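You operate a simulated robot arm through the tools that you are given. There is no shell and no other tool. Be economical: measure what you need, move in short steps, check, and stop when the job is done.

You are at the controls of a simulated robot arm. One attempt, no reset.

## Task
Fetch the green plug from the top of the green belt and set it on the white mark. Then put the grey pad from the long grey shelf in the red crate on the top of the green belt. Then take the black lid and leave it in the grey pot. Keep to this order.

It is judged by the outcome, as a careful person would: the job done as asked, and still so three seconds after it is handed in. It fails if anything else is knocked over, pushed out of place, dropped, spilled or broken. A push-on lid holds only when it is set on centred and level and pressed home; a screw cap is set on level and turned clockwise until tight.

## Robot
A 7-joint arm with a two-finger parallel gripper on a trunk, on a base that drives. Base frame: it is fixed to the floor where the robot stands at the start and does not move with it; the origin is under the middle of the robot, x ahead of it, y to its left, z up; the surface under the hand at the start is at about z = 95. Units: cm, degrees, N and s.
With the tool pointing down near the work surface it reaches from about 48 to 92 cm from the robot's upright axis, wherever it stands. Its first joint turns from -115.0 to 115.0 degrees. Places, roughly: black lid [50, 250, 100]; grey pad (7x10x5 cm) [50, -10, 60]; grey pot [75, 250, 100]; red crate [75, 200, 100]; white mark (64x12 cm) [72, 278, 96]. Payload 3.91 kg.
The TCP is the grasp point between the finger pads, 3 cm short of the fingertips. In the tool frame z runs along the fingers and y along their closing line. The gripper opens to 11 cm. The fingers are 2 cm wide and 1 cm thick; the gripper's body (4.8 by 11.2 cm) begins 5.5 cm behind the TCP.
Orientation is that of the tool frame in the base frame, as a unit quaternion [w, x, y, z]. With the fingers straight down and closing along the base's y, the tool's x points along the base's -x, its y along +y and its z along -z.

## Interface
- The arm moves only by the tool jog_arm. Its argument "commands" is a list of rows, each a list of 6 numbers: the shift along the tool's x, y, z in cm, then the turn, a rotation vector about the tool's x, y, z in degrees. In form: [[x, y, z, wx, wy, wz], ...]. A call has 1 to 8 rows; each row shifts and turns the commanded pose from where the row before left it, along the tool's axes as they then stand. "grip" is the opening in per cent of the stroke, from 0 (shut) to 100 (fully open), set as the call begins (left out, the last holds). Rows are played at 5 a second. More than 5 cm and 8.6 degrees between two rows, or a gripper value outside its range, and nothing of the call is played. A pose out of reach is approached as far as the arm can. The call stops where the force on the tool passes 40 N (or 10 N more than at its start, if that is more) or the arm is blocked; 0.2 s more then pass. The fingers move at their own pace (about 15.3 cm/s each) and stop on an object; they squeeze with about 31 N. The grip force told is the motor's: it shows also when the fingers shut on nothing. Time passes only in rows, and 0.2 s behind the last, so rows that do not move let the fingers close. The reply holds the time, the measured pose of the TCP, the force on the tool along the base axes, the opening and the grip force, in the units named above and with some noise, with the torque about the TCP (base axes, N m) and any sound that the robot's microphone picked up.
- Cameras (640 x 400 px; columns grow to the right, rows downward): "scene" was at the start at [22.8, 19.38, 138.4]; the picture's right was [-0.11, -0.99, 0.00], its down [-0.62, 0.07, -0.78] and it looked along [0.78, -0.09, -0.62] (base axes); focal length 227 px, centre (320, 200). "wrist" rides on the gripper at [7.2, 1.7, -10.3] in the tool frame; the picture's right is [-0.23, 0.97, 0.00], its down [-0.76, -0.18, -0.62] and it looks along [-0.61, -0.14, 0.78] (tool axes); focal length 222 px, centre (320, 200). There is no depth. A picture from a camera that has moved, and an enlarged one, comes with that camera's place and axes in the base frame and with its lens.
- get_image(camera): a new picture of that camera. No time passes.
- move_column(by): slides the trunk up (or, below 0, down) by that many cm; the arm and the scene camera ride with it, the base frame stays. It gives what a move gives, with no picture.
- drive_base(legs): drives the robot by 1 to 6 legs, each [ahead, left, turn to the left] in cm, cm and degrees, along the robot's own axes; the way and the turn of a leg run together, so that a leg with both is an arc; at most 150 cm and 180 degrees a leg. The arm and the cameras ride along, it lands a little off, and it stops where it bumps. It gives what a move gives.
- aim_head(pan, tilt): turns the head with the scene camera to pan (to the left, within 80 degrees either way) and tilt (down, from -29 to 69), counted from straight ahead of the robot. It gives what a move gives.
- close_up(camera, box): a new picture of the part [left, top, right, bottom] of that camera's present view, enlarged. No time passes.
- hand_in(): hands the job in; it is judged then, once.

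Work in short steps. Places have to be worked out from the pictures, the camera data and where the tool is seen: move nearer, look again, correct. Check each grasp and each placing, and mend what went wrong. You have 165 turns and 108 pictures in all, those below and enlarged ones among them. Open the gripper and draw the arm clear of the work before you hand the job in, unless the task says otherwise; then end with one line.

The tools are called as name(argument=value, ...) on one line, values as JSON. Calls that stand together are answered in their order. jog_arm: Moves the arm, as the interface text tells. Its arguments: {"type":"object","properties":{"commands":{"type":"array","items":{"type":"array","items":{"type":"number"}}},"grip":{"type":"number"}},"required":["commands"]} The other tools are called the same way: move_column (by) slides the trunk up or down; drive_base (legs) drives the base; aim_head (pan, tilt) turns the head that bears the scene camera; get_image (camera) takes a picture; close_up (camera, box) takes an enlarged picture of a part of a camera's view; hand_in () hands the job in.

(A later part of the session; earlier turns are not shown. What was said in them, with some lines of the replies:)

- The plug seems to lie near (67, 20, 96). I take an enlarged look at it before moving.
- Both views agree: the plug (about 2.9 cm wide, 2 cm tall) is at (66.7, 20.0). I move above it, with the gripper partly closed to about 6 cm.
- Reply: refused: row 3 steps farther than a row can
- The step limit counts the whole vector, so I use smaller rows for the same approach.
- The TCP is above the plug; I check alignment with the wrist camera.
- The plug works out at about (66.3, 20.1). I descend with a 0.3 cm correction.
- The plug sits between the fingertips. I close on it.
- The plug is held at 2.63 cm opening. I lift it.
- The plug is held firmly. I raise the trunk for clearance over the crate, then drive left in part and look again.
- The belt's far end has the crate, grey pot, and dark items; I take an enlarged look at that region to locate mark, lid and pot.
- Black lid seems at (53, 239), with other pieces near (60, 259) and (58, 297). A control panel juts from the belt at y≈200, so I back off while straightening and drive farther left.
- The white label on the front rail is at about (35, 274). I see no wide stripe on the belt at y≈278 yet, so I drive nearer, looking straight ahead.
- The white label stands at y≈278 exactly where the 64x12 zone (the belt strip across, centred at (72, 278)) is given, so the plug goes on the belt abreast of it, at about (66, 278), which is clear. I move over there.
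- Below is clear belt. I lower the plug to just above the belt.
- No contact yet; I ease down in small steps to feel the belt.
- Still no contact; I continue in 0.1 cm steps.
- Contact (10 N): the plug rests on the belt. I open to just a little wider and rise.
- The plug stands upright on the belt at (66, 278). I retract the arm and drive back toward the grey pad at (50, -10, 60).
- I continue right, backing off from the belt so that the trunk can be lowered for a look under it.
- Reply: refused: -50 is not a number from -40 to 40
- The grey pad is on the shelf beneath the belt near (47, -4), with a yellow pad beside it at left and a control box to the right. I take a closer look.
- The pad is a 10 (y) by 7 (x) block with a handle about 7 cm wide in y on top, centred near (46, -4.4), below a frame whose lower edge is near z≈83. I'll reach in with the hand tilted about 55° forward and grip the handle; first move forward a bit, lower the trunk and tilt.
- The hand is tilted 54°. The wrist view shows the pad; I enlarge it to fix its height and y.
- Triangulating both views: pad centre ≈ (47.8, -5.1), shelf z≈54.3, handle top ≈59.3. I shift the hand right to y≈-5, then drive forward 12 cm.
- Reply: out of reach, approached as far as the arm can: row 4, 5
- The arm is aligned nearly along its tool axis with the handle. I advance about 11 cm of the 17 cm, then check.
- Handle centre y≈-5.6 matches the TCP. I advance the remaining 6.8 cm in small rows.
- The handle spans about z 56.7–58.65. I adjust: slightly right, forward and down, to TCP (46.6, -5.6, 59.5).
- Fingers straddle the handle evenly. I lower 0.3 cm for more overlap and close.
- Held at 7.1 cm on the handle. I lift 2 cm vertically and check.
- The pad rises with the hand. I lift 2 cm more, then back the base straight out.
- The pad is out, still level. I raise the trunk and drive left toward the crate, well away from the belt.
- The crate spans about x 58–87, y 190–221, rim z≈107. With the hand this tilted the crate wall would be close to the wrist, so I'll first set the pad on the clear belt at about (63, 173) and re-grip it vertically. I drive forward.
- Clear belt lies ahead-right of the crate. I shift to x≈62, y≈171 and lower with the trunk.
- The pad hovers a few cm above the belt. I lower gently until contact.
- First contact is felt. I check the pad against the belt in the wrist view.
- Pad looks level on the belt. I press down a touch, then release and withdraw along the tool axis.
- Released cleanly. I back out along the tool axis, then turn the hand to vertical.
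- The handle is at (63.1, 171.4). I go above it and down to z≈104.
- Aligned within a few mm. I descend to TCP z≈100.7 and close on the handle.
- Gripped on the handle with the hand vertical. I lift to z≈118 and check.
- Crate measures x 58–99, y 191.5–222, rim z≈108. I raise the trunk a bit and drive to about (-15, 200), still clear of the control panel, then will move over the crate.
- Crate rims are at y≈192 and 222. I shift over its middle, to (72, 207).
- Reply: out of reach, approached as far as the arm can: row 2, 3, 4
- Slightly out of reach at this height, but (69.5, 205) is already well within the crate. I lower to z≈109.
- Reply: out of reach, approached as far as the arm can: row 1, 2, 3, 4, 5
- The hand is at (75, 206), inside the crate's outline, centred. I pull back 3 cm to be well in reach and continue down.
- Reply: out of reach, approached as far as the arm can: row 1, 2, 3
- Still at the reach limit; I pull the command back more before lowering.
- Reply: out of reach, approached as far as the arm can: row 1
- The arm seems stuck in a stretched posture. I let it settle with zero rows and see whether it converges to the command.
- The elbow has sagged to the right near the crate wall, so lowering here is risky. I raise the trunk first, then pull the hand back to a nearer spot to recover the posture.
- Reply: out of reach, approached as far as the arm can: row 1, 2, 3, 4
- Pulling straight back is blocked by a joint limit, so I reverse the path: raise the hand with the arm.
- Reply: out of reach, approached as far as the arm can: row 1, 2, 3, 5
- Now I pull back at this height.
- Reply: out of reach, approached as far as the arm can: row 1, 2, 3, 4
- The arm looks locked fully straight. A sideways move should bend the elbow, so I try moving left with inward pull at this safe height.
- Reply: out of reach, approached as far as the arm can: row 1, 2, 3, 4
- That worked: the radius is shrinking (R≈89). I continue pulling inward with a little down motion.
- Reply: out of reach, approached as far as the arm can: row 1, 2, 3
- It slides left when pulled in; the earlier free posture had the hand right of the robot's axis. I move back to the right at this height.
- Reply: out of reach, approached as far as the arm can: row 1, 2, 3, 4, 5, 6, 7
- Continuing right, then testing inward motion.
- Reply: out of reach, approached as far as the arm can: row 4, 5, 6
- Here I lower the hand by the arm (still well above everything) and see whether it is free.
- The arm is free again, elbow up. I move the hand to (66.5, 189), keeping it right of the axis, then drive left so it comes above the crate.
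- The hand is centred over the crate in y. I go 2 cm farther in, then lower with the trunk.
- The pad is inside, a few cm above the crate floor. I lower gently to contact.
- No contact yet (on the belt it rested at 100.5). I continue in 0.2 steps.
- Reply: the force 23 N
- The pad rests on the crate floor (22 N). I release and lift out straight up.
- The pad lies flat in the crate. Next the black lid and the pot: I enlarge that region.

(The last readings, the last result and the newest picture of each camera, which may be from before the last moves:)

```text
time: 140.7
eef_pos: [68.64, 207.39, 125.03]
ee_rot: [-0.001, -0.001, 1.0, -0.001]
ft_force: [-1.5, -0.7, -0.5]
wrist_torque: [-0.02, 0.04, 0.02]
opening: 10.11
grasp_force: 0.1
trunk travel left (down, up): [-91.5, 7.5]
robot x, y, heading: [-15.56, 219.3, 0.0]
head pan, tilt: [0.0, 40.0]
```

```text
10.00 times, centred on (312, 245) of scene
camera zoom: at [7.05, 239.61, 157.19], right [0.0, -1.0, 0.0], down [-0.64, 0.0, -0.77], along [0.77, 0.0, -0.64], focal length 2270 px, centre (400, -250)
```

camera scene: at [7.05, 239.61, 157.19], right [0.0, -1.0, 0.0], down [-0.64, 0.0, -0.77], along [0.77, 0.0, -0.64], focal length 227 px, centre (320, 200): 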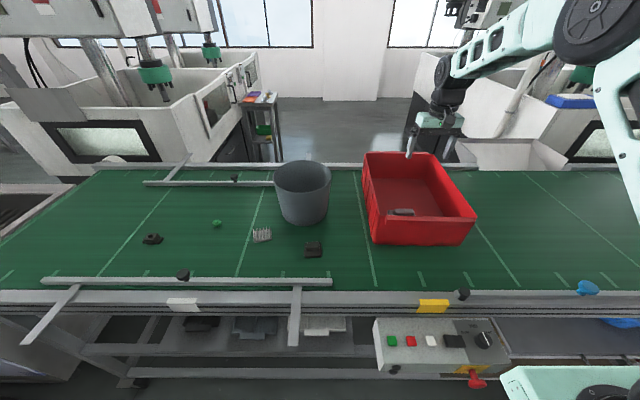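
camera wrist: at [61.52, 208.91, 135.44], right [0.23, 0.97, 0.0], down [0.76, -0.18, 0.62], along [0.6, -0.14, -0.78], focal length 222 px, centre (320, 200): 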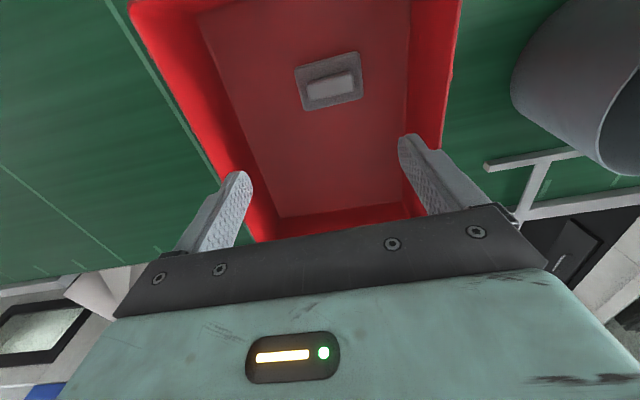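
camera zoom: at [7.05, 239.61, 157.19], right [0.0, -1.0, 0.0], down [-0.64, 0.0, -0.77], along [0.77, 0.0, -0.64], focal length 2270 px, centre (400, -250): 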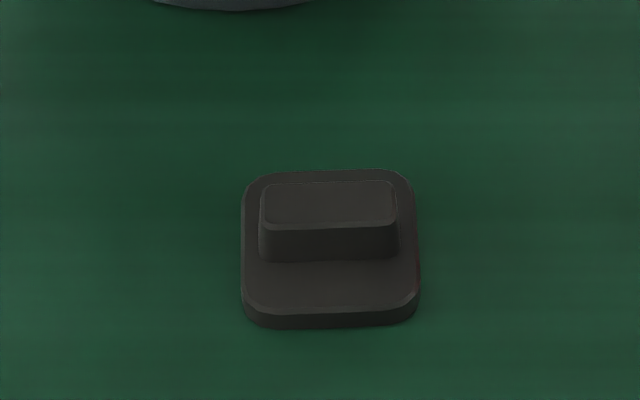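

Lid: about 5.8 cm square with a 4.6 cm handle, at (53.4, 242). Pot: centre ≈ (75, 245.8), rim ≈ z 112, rim diameter ≈ 21. I pull the hand back and drive to about (-10, 256).

jog_arm(commands=[[3.4, 0, 0, 0, 0, 0], [3.4, 0, 0, 0, 0, 0], [3.4, 0, 0, 0, 0, 0], [3.4, 0, 0, 0, 0, 0], [3.4, 0, 0, 0, 0, 0], [0, 0, 0, 0, 0, 0]], grip=70)

drive_base(legs=[[0, 36, 0], [5, 0, 0]])

get_image(camera="scene")

get_image(camera="wrist")

```text
time: 142.1
eef_pos: [51.44, 207.43, 125.16]
ee_rot: [-0.001, -0.001, 1.0, -0.001]
ft_force: [0.2, -0.5, -0.6]
wrist_torque: [-0.01, 0.01, -0.03]
opening: 7.66
grasp_force: 0.1
trunk travel left (down, up): [-91.5, 7.5]
robot x, y, heading: [-16.0, 218.95, -0.1]
head pan, tilt: [0.0, 40.0]
```

```text
time: 144.9
eef_pos: [56.38, 243.26, 125.19]
ee_rot: [-0.001, -0.001, 1.0, -0.001]
ft_force: [-0.2, -0.3, 0.3]
wrist_torque: [-0.01, -0.01, -0.03]
opening: 7.7
grasp_force: 0.1
trunk travel left (down, up): [-91.5, 7.5]
robot x, y, heading: [-10.69, 254.96, 0.1]
head pan, tilt: [0.0, 40.0]
```

```text
44 pictures are left
camera scene: at [11.76, 275.41, 157.2], right [0.0, -1.0, 0.0], down [-0.64, 0.0, -0.77], along [0.77, 0.0, -0.64], focal length 227 px, centre (320, 200)
```

scene: 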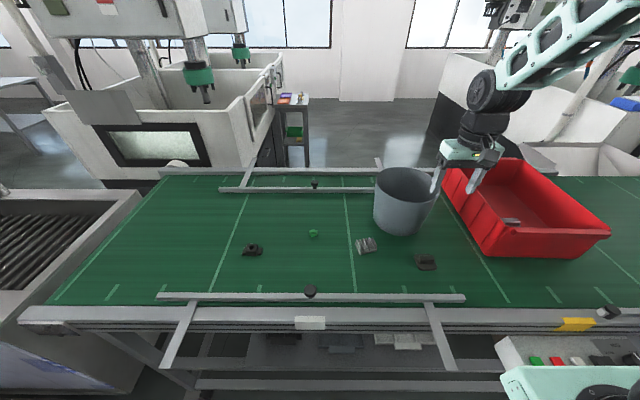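

```text
43 pictures are left
camera wrist: at [49.18, 244.84, 135.5], right [0.22, 0.97, 0.0], down [0.76, -0.17, 0.62], along [0.61, -0.14, -0.78], focal length 222 px, centre (320, 200)
```

wrist: 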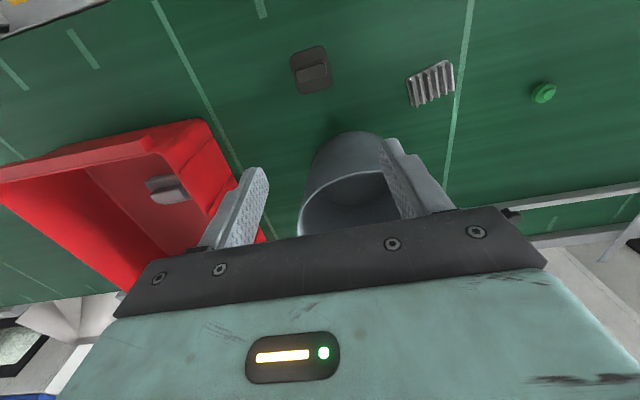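

Lid centre ≈ (54.4, 242.0). I lower toward it in two stages.

jog_arm(commands=[[1, -0.6, 4, 0, 0, 0], [1, -0.6, 4, 0, 0, 0], [0, 0, 4, 0, 0, 0], [0, 0, 4, 0, 0, 0], [0, 0, 3, 0, 0, 0], [0, 0, 0, 0, 0, 0]])

get_image(camera="wrist")

get_image(camera="scene")

```text
time: 146.3
eef_pos: [54.34, 241.83, 105.87]
ee_rot: [-0.001, -0.002, 1.0, 0.0]
ft_force: [0.3, -0.6, -0.3]
wrist_torque: [0.02, 0.02, -0.04]
opening: 7.72
grasp_force: 0.0
trunk travel left (down, up): [-91.5, 7.5]
robot x, y, heading: [-11.05, 255.14, 0.2]
head pan, tilt: [0.0, 40.0]
```

```text
42 pictures are left
camera wrist: at [47.1, 243.41, 116.27], right [0.22, 0.97, 0.0], down [0.76, -0.17, 0.62], along [0.61, -0.14, -0.78], focal length 222 px, centre (320, 200)
```

wrist: 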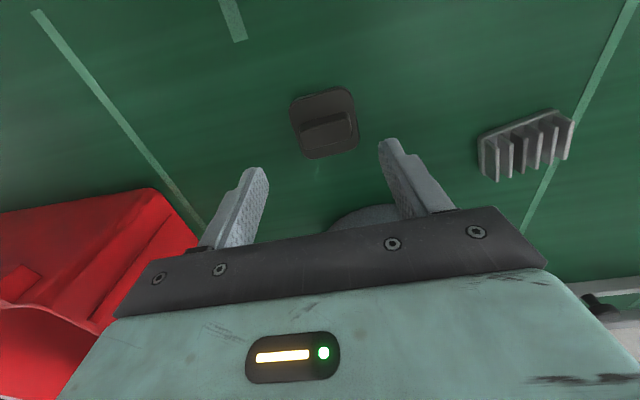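

```text
41 pictures are left
camera scene: at [11.81, 275.41, 157.19], right [0.0, -1.0, 0.0], down [-0.64, 0.0, -0.77], along [0.77, 0.0, -0.64], focal length 227 px, centre (320, 200)
```

scene: 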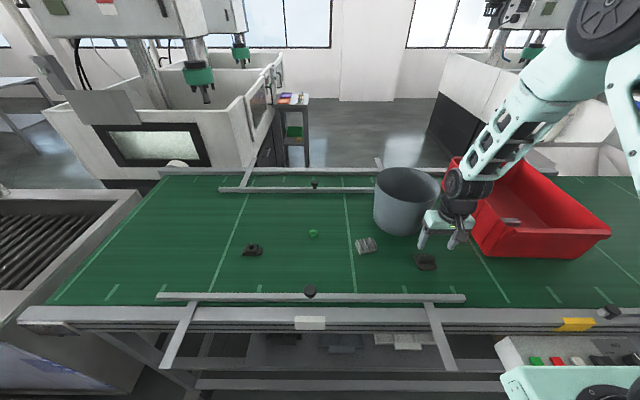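

The lid's centre is (54.4, 242.3), its handle spans roughly z 95.8–97.4. I descend to z≈99.0 with 0.4 cm left correction to grip the handle.

jog_arm(commands=[[0, 0.4, 3, 0, 0, 0], [0, 0, 2.5, 0, 0, 0], [0, 0, 1, 0, 0, 0], [0, 0, 0.3, 0, 0, 0], [0, 0, 0, 0, 0, 0]])

close_up(camera="wrist", box=[200, 90, 440, 240])

```text
time: 147.6
eef_pos: [54.42, 242.3, 99.39]
ee_rot: [-0.002, -0.002, 1.0, -0.001]
ft_force: [0.8, -0.4, 0.8]
wrist_torque: [-0.01, 0.04, 0.02]
opening: 7.67
grasp_force: 0.3
trunk travel left (down, up): [-91.5, 7.5]
robot x, y, heading: [-11.15, 254.69, 0.2]
head pan, tilt: [0.0, 40.0]
```

```text
2.67 times, centred on (320, 165) of wrist
camera zoom: at [47.19, 244.03, 109.66], right [0.22, 0.97, 0.0], down [0.76, -0.17, 0.62], along [0.61, -0.14, -0.78], focal length 592 px, centre (320, 293)
```

zoom: 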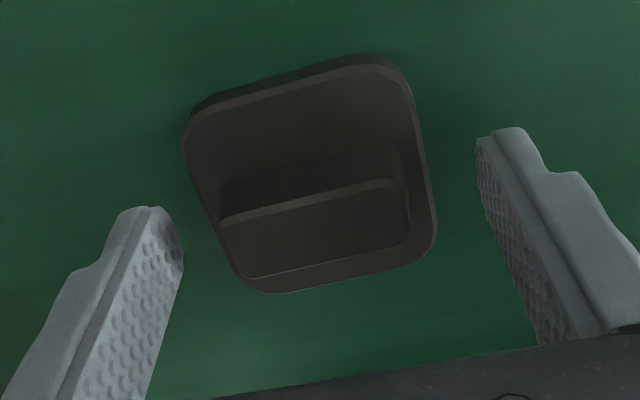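

Aligned; a small correction, 0.35 cm lower, then close.

jog_arm(commands=[[-0.25, -0.15, 0.35, 0, 0, 0], [0, 0, 0, 0, 0, 0]])

jog_arm(commands=[[0, 0, 0, 0, 0, 0], [0, 0, 0, 0, 0, 0], [0, 0, 0, 0, 0, 0], [0, 0, 0, 0, 0, 0]], grip=0)

close_up(camera="wrist", box=[200, 90, 440, 240])

```text
time: 148.2
eef_pos: [54.65, 242.21, 98.93]
ee_rot: [-0.001, -0.002, 1.0, -0.001]
ft_force: [-0.1, 0.2, 0.3]
wrist_torque: [0.0, 0.0, 0.02]
opening: 7.69
grasp_force: 0.0
trunk travel left (down, up): [-91.5, 7.5]
robot x, y, heading: [-10.89, 254.77, 0.3]
head pan, tilt: [0.0, 40.0]
```

```text
time: 149.2
eef_pos: [54.78, 242.27, 98.97]
ee_rot: [-0.001, -0.002, 1.0, -0.001]
ft_force: [0.5, 0.3, 0.9]
wrist_torque: [0.05, -0.08, 0.11]
opening: 5.93
grasp_force: 30.9
trunk travel left (down, up): [-91.5, 7.5]
robot x, y, heading: [-10.71, 255.09, 0.1]
head pan, tilt: [0.0, 40.0]
```

```text
2.67 times, centred on (320, 165) of wrist
camera zoom: at [47.49, 243.87, 109.36], right [0.22, 0.97, 0.0], down [0.76, -0.17, 0.62], along [0.61, -0.14, -0.78], focal length 592 px, centre (320, 293)
```

zoom: 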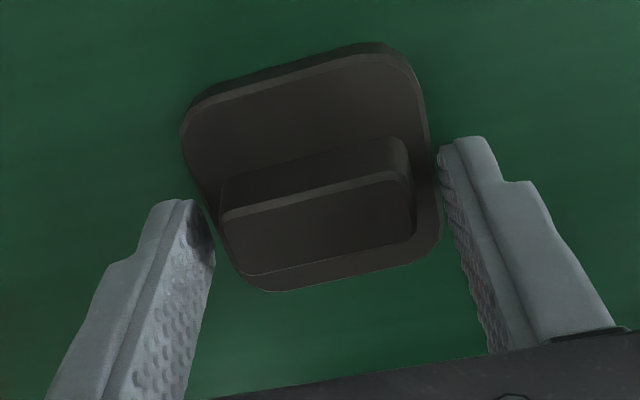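

The fingers closed at 5.93 cm, catching the base's edge, with little overlap. I reopen, rise 0.4 cm and close on the handle instead.

jog_arm(commands=[[0, 0, 0, 0, 0, 0], [0, 0, 0, 0, 0, 0], [0, 0, -0.4, 0, 0, 0], [0, 0, 0, 0, 0, 0]], grip=68)

jog_arm(commands=[[0, 0, 0, 0, 0, 0], [0, 0, 0, 0, 0, 0], [0, 0, 0, 0, 0, 0], [0, 0, 0, 0, 0, 0]], grip=0)

close_up(camera="wrist", box=[200, 90, 440, 240])

```text
time: 150.2
eef_pos: [54.53, 242.23, 99.27]
ee_rot: [-0.002, -0.001, 1.0, 0.0]
ft_force: [1.1, -0.8, 0.0]
wrist_torque: [0.0, -0.01, 0.03]
opening: 7.49
grasp_force: 0.1
trunk travel left (down, up): [-91.5, 7.5]
robot x, y, heading: [-10.62, 254.66, 0.5]
head pan, tilt: [0.0, 40.0]
```

```text
time: 151.2
eef_pos: [54.46, 242.32, 99.35]
ee_rot: [-0.002, -0.001, 1.0, -0.001]
ft_force: [-0.4, 0.2, 0.7]
wrist_torque: [0.07, 0.03, 0.12]
opening: 4.64
grasp_force: 31.7
trunk travel left (down, up): [-91.5, 7.5]
robot x, y, heading: [-10.39, 255.0, 0.2]
head pan, tilt: [0.0, 40.0]
```

```text
2.67 times, centred on (320, 165) of wrist
camera zoom: at [47.44, 243.86, 109.76], right [0.22, 0.97, 0.0], down [0.76, -0.17, 0.62], along [0.61, -0.14, -0.78], focal length 592 px, centre (320, 293)
```

zoom: 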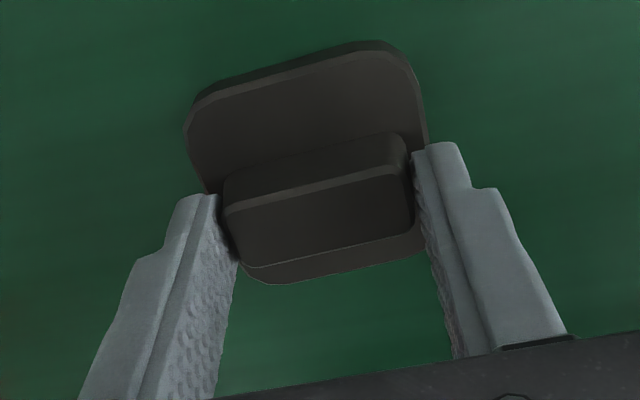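

Now 4.64 cm on the handle, a good overlap. I lift straight up by the arm, slightly and then more.

jog_arm(commands=[[0, 0, -1, 0, 0, 0], [0, 0, -3, 0, 0, 0], [0, 0, -4, 0, 0, 0], [0, 0, -4, 0, 0, 0], [0, 0, -4.5, 0, 0, 0], [0, 0, -4.5, 0, 0, 0], [0, 0, -4, 0, 0, 0], [0, 0, 0, 0, 0, 0]])

get_image(camera="wrist")

get_image(camera="scene")

```text
time: 152.9
eef_pos: [54.47, 241.91, 124.55]
ee_rot: [-0.002, -0.002, 1.0, -0.001]
ft_force: [-0.3, 0.3, -4.1]
wrist_torque: [0.01, -0.05, -0.01]
opening: 4.6
grasp_force: 30.9
trunk travel left (down, up): [-91.5, 7.5]
robot x, y, heading: [-10.78, 254.89, 0.3]
head pan, tilt: [0.0, 40.0]
```

```text
37 pictures are left
camera wrist: at [47.34, 243.56, 134.88], right [0.22, 0.97, 0.0], down [0.76, -0.17, 0.62], along [0.6, -0.14, -0.78], focal length 222 px, centre (320, 200)
```

wrist: 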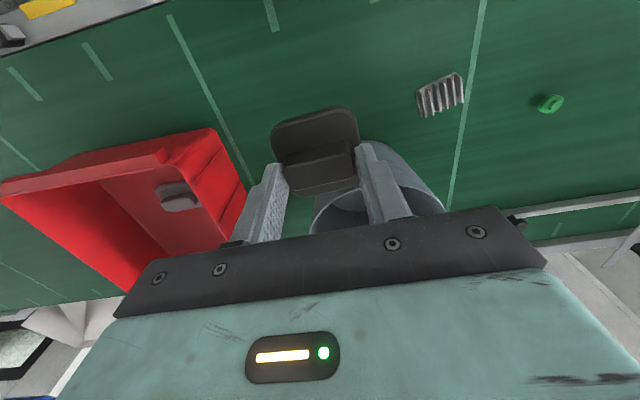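

```text
36 pictures are left
camera scene: at [11.79, 275.41, 157.19], right [0.0, -1.0, 0.0], down [-0.64, 0.0, -0.77], along [0.77, 0.0, -0.64], focal length 227 px, centre (320, 200)
```

scene: 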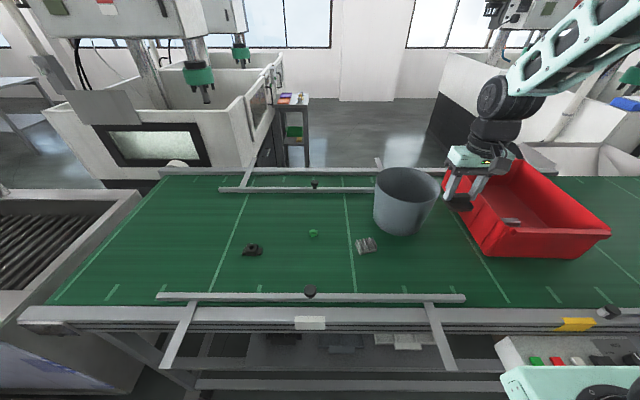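

The lid is held (about 4 N). The pot's centre works out at (75, 246). I drive 5 cm ahead for reach, then raise the trunk 4 cm for rim clearance.

move_column(by=4)

drive_base(legs=[[5, 0, 0]])

jog_arm(commands=[[-3.5, 0.8, 0, 0, 0, 0], [-3.5, 0.8, 0, 0, 0, 0], [-3.5, 0.8, 0, 0, 0, 0], [-3.5, 0.8, 0, 0, 0, 0], [-3, 0.8, 0, 0, 0, 0], [0, 0, 0, 0, 0, 0]])

get_image(camera="wrist")

get_image(camera="scene")

```text
time: 153.8
eef_pos: [54.74, 241.88, 128.55]
ee_rot: [-0.002, -0.003, 1.0, -0.002]
ft_force: [0.8, -0.1, -3.7]
wrist_torque: [-0.06, -0.02, -0.01]
opening: 4.6
grasp_force: 31.1
trunk travel left (down, up): [-95.5, 3.5]
robot x, y, heading: [-11.08, 255.2, 0.0]
head pan, tilt: [0.0, 40.0]
```

```text
time: 154.7
eef_pos: [59.45, 241.86, 128.45]
ee_rot: [0.0, -0.001, 1.0, 0.0]
ft_force: [-0.9, 0.4, -3.0]
wrist_torque: [-0.02, -0.02, -0.01]
opening: 4.61
grasp_force: 31.4
trunk travel left (down, up): [-95.5, 3.5]
robot x, y, heading: [-5.86, 255.25, 0.1]
head pan, tilt: [0.0, 40.0]
```

```text
time: 156.1
eef_pos: [76.58, 245.98, 128.33]
ee_rot: [-0.002, -0.001, 1.0, -0.001]
ft_force: [-0.2, -0.3, -3.3]
wrist_torque: [0.0, -0.05, 0.0]
opening: 4.63
grasp_force: 31.4
trunk travel left (down, up): [-95.5, 3.5]
robot x, y, heading: [-5.78, 254.8, 0.4]
head pan, tilt: [0.0, 40.0]
```

```text
35 pictures are left
camera wrist: at [69.52, 247.69, 138.85], right [0.23, 0.97, 0.0], down [0.76, -0.18, 0.62], along [0.6, -0.14, -0.78], focal length 222 px, centre (320, 200)
```

wrist: 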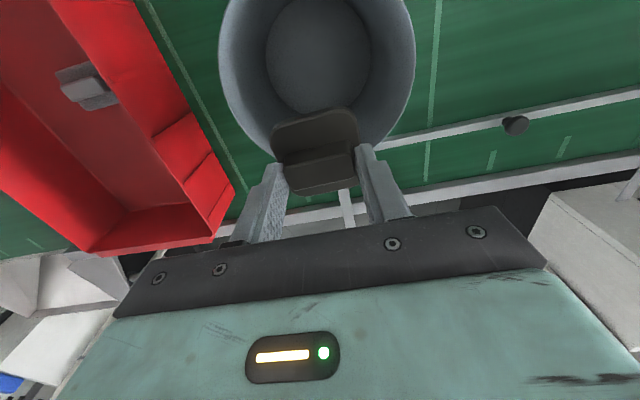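

```text
34 pictures are left
camera scene: at [16.87, 275.4, 161.18], right [0.0, -1.0, 0.0], down [-0.64, 0.0, -0.77], along [0.77, 0.0, -0.64], focal length 227 px, centre (320, 200)
```

scene: 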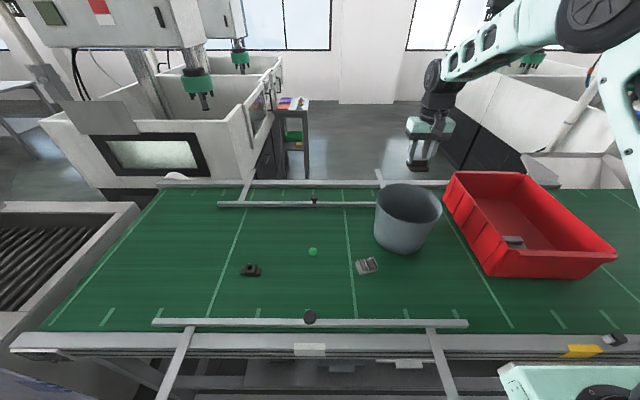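

Pot floor centre ≈ (73.8, 246.5). I aim at TCP (75.8, 246.5), so the wrist camera clears the rim, and lower by the trunk in stages.

jog_arm(commands=[[0.8, 0.5, 0, 0, 0, 0], [0, 0, 0, 0, 0, 0]])

move_column(by=-12)

get_image(camera="wrist")

get_image(camera="scene")

```text
time: 156.7
eef_pos: [75.79, 246.55, 128.4]
ee_rot: [-0.002, -0.002, 1.0, -0.001]
ft_force: [-0.1, -0.3, -4.1]
wrist_torque: [0.01, 0.03, 0.0]
opening: 4.63
grasp_force: 31.0
trunk travel left (down, up): [-95.5, 3.5]
robot x, y, heading: [-5.96, 254.89, 0.1]
head pan, tilt: [0.0, 40.0]
```

```text
time: 158.2
eef_pos: [75.74, 246.49, 116.33]
ee_rot: [-0.001, 0.0, 1.0, -0.001]
ft_force: [-0.1, -0.9, -3.8]
wrist_torque: [-0.02, -0.02, -0.01]
opening: 4.61
grasp_force: 31.6
trunk travel left (down, up): [-83.5, 15.5]
robot x, y, heading: [-5.94, 254.82, 0.3]
head pan, tilt: [0.0, 40.0]
```

```text
33 pictures are left
camera wrist: at [68.65, 248.21, 126.75], right [0.23, 0.97, 0.0], down [0.76, -0.18, 0.62], along [0.6, -0.14, -0.78], focal length 222 px, centre (320, 200)
```

wrist: 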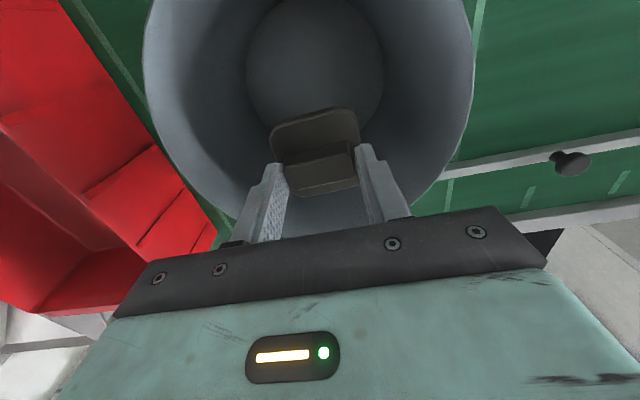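

```text
32 pictures are left
camera scene: at [16.84, 275.4, 149.19], right [0.0, -1.0, 0.0], down [-0.64, 0.0, -0.77], along [0.77, 0.0, -0.64], focal length 227 px, centre (320, 200)
```

scene: 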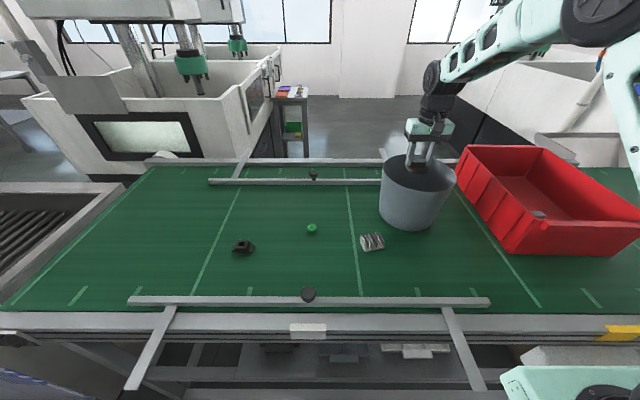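

A rim fit gives the pot's centre at (74.2, 246.6), radius 10.2, so the hand is well placed. I lower 12 cm more.

move_column(by=-12)

get_image(camera="wrist")

get_image(camera="scene")

```text
time: 159.7
eef_pos: [75.85, 246.53, 104.38]
ee_rot: [-0.001, -0.001, 1.0, -0.001]
ft_force: [0.1, 0.1, -3.9]
wrist_torque: [0.0, -0.02, 0.01]
opening: 4.63
grasp_force: 31.4
trunk travel left (down, up): [-71.5, 27.5]
robot x, y, heading: [-5.96, 254.98, 0.3]
head pan, tilt: [0.0, 40.0]
```

```text
31 pictures are left
camera wrist: at [68.65, 248.21, 114.75], right [0.23, 0.97, 0.0], down [0.76, -0.18, 0.62], along [0.6, -0.14, -0.78], focal length 222 px, centre (320, 200)
```

wrist: 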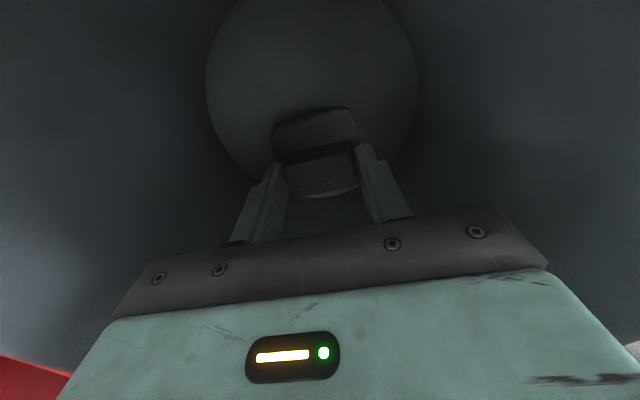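

```text
30 pictures are left
camera scene: at [16.84, 275.4, 137.19], right [0.0, -1.0, 0.0], down [-0.64, 0.0, -0.77], along [0.77, 0.0, -0.64], focal length 227 px, centre (320, 200)
```

scene: 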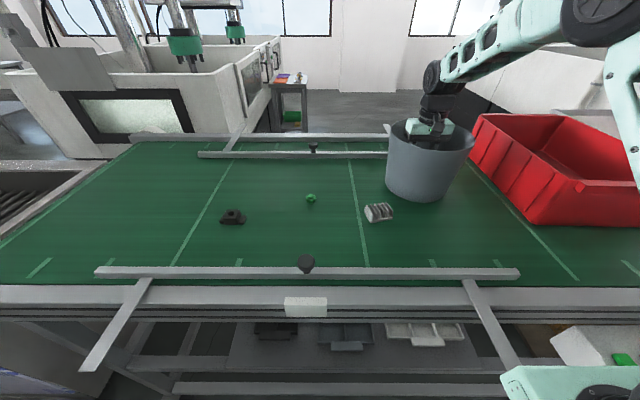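

Well inside, no contact. I lower the last few centimetres gently.

jog_arm(commands=[[0, 0, 1.2, 0, 0, 0], [0, 0, 1.2, 0, 0, 0], [0, 0, 0.6, 0, 0, 0], [0, 0, 0, 0, 0, 0]])

jog_arm(commands=[[0, 0, 0.2, 0, 0, 0], [0, 0, 0.2, 0, 0, 0], [0, 0, 0.2, 0, 0, 0], [0, 0, 0, 0, 0, 0]])

```text
time: 160.7
eef_pos: [75.77, 246.61, 101.27]
ee_rot: [-0.001, 0.0, 1.0, -0.001]
ft_force: [0.0, -0.9, -3.7]
wrist_torque: [-0.01, 0.01, 0.0]
opening: 4.62
grasp_force: 30.4
trunk travel left (down, up): [-71.5, 27.5]
robot x, y, heading: [-6.05, 254.88, 0.3]
head pan, tilt: [0.0, 40.0]
```

```text
time: 161.7
eef_pos: [75.85, 246.57, 100.68]
ee_rot: [-0.002, 0.0, 1.0, -0.002]
ft_force: [0.1, 0.2, -3.4]
wrist_torque: [0.02, -0.02, 0.01]
opening: 4.62
grasp_force: 31.4
trunk travel left (down, up): [-71.5, 27.5]
robot x, y, heading: [-5.74, 254.94, 0.2]
head pan, tilt: [0.0, 40.0]
```

jog_arm(commands=[[0, 0, 0.2, 0, 0, 0], [0, 0, 0.2, 0, 0, 0], [0, 0, 0, 0, 0, 0]])

jog_arm(commands=[[0, 0, 0.15, 0, 0, 0], [0, 0, 0.1, 0, 0, 0], [0, 0, 0, 0, 0, 0]])

```text
time: 162.5
eef_pos: [75.85, 246.53, 100.39]
ee_rot: [-0.001, 0.0, 1.0, -0.001]
ft_force: [-1.3, -0.2, -4.2]
wrist_torque: [0.01, 0.0, 0.01]
opening: 4.59
grasp_force: 31.1
trunk travel left (down, up): [-71.5, 27.5]
robot x, y, heading: [-5.72, 255.14, 0.1]
head pan, tilt: [0.0, 40.0]
```

```text
time: 163.3
eef_pos: [75.95, 246.61, 100.19]
ee_rot: [-0.002, -0.001, 1.0, -0.001]
ft_force: [-0.4, 0.5, -4.1]
wrist_torque: [-0.03, -0.03, -0.03]
opening: 4.61
grasp_force: 31.1
trunk travel left (down, up): [-71.5, 27.5]
robot x, y, heading: [-5.77, 255.26, -0.0]
head pan, tilt: [0.0, 40.0]
```

Still the full weight is on the hand; a little farther.

jog_arm(commands=[[0, 0, 0.15, 0, 0, 0], [0, 0, 0.15, 0, 0, 0], [0, 0, 0, 0, 0, 0]])

```text
time: 164.1
eef_pos: [75.88, 246.56, 99.81]
ee_rot: [-0.001, -0.001, 1.0, 0.0]
ft_force: [-1.7, 0.3, 3.7]
wrist_torque: [-0.03, 0.21, -0.01]
opening: 4.57
grasp_force: 30.7
trunk travel left (down, up): [-71.5, 27.5]
robot x, y, heading: [-5.77, 254.96, 0.0]
head pan, tilt: [0.0, 40.0]
```

Contact: the lid rests on the pot's floor. I release moderately and lift straight out by the trunk.

jog_arm(commands=[[0, 0, 0.05, 0, 0, 0], [0, 0, 0, 0, 0, 0], [0, 0, 0, 0, 0, 0], [0, 0, 0, 0, 0, 0]], grip=65)

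move_column(by=26)

get_image(camera="wrist")

```text
time: 165.1
eef_pos: [75.86, 246.62, 99.81]
ee_rot: [-0.001, -0.002, 1.0, -0.002]
ft_force: [-0.8, 0.3, -0.6]
wrist_torque: [0.0, 0.02, 0.02]
opening: 7.15
grasp_force: 0.0
trunk travel left (down, up): [-71.5, 27.5]
robot x, y, heading: [-6.06, 255.13, 0.2]
head pan, tilt: [0.0, 40.0]
```

```text
time: 167.8
eef_pos: [75.8, 246.64, 125.76]
ee_rot: [-0.002, -0.001, 1.0, 0.0]
ft_force: [0.1, -0.1, -0.5]
wrist_torque: [-0.04, 0.0, -0.01]
opening: 7.12
grasp_force: 0.1
trunk travel left (down, up): [-97.5, 1.5]
robot x, y, heading: [-5.74, 254.8, 0.4]
head pan, tilt: [0.0, 40.0]
```

```text
29 pictures are left
camera wrist: at [68.68, 248.2, 136.17], right [0.23, 0.97, 0.0], down [0.76, -0.18, 0.62], along [0.6, -0.14, -0.78], focal length 222 px, centre (320, 200)
```

wrist: 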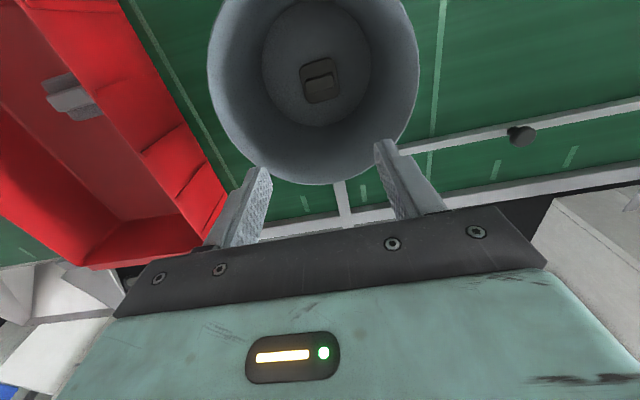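

The lid lies flat in the pot. I draw the arm back toward the robot and take a final look.

jog_arm(commands=[[0, 0, -3, 0, 0, 0], [4, 0, 0, 0, 0, 0], [4, 0, 0, 0, 0, 0], [4, 0, 0, 0, 0, 0], [4, 0, 0, 0, 0, 0], [4, 0, 0, 0, 0, 0], [4, 0, 0, 0, 0, 0], [0, 0, 0, 0, 0, 0]])

drive_base(legs=[[-20, 0, 0]])

get_image(camera="scene")

close_up(camera="scene", box=[220, 140, 540, 340])

```text
time: 169.6
eef_pos: [51.55, 246.68, 129.02]
ee_rot: [-0.001, -0.001, 1.0, -0.001]
ft_force: [-0.3, -0.6, -0.5]
wrist_torque: [0.03, 0.0, 0.01]
opening: 7.13
grasp_force: 0.1
trunk travel left (down, up): [-97.5, 1.5]
robot x, y, heading: [-5.54, 254.76, 0.0]
head pan, tilt: [0.0, 40.0]
```

```text
time: 171.2
eef_pos: [32.07, 247.08, 128.88]
ee_rot: [-0.002, -0.004, 1.0, -0.001]
ft_force: [-0.3, -0.1, -0.1]
wrist_torque: [-0.02, 0.01, 0.01]
opening: 7.14
grasp_force: 0.0
trunk travel left (down, up): [-97.5, 1.5]
robot x, y, heading: [-25.42, 254.82, 0.3]
head pan, tilt: [0.0, 40.0]
```

```text
28 pictures are left
camera scene: at [-2.87, 275.43, 163.19], right [0.01, -1.0, 0.0], down [-0.64, -0.01, -0.77], along [0.77, 0.01, -0.64], focal length 227 px, centre (320, 200)
```

scene: 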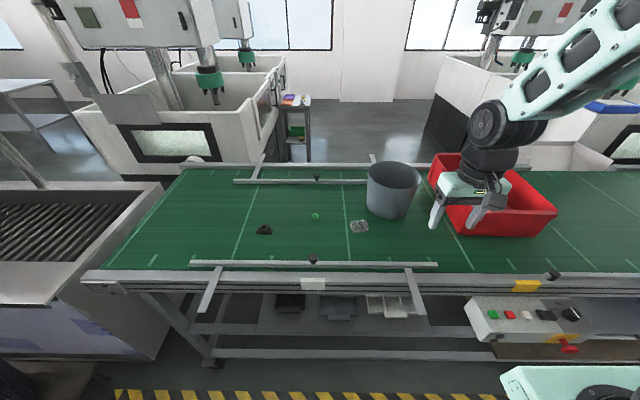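

```text
2.00 times, centred on (380, 240) of scene
camera zoom: at [-2.87, 275.43, 163.19], right [0.01, -1.0, 0.0], down [-0.64, -0.01, -0.77], along [0.77, 0.01, -0.64], focal length 454 px, centre (200, 120)
```

zoom: 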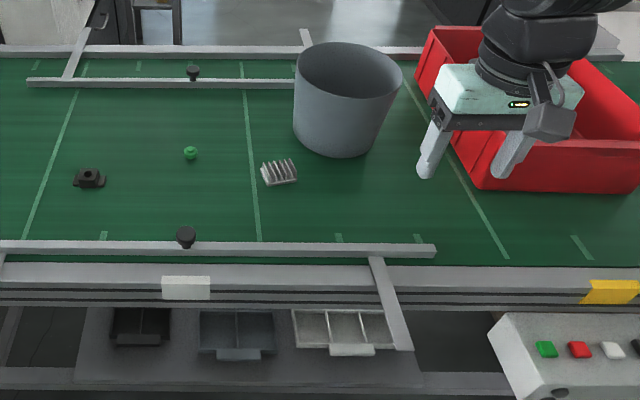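

Everything is in place: the plug stands abreast of the white label, the pad is in the crate, the lid is in the pot, and the arm is clear. I hand in.

hand_in()

```text
The job is handed in.
```

I did all three steps in order and handed the job in: the green plug is at the white mark, the grey pad is in the red crate, and the black lid is in the grey pot. I took the white mark to be the strip of belt abreast of the white label on the rail, since no stripe was visible on the belt itself. I also set the pad down on the belt once to change grip before it went into the crate.
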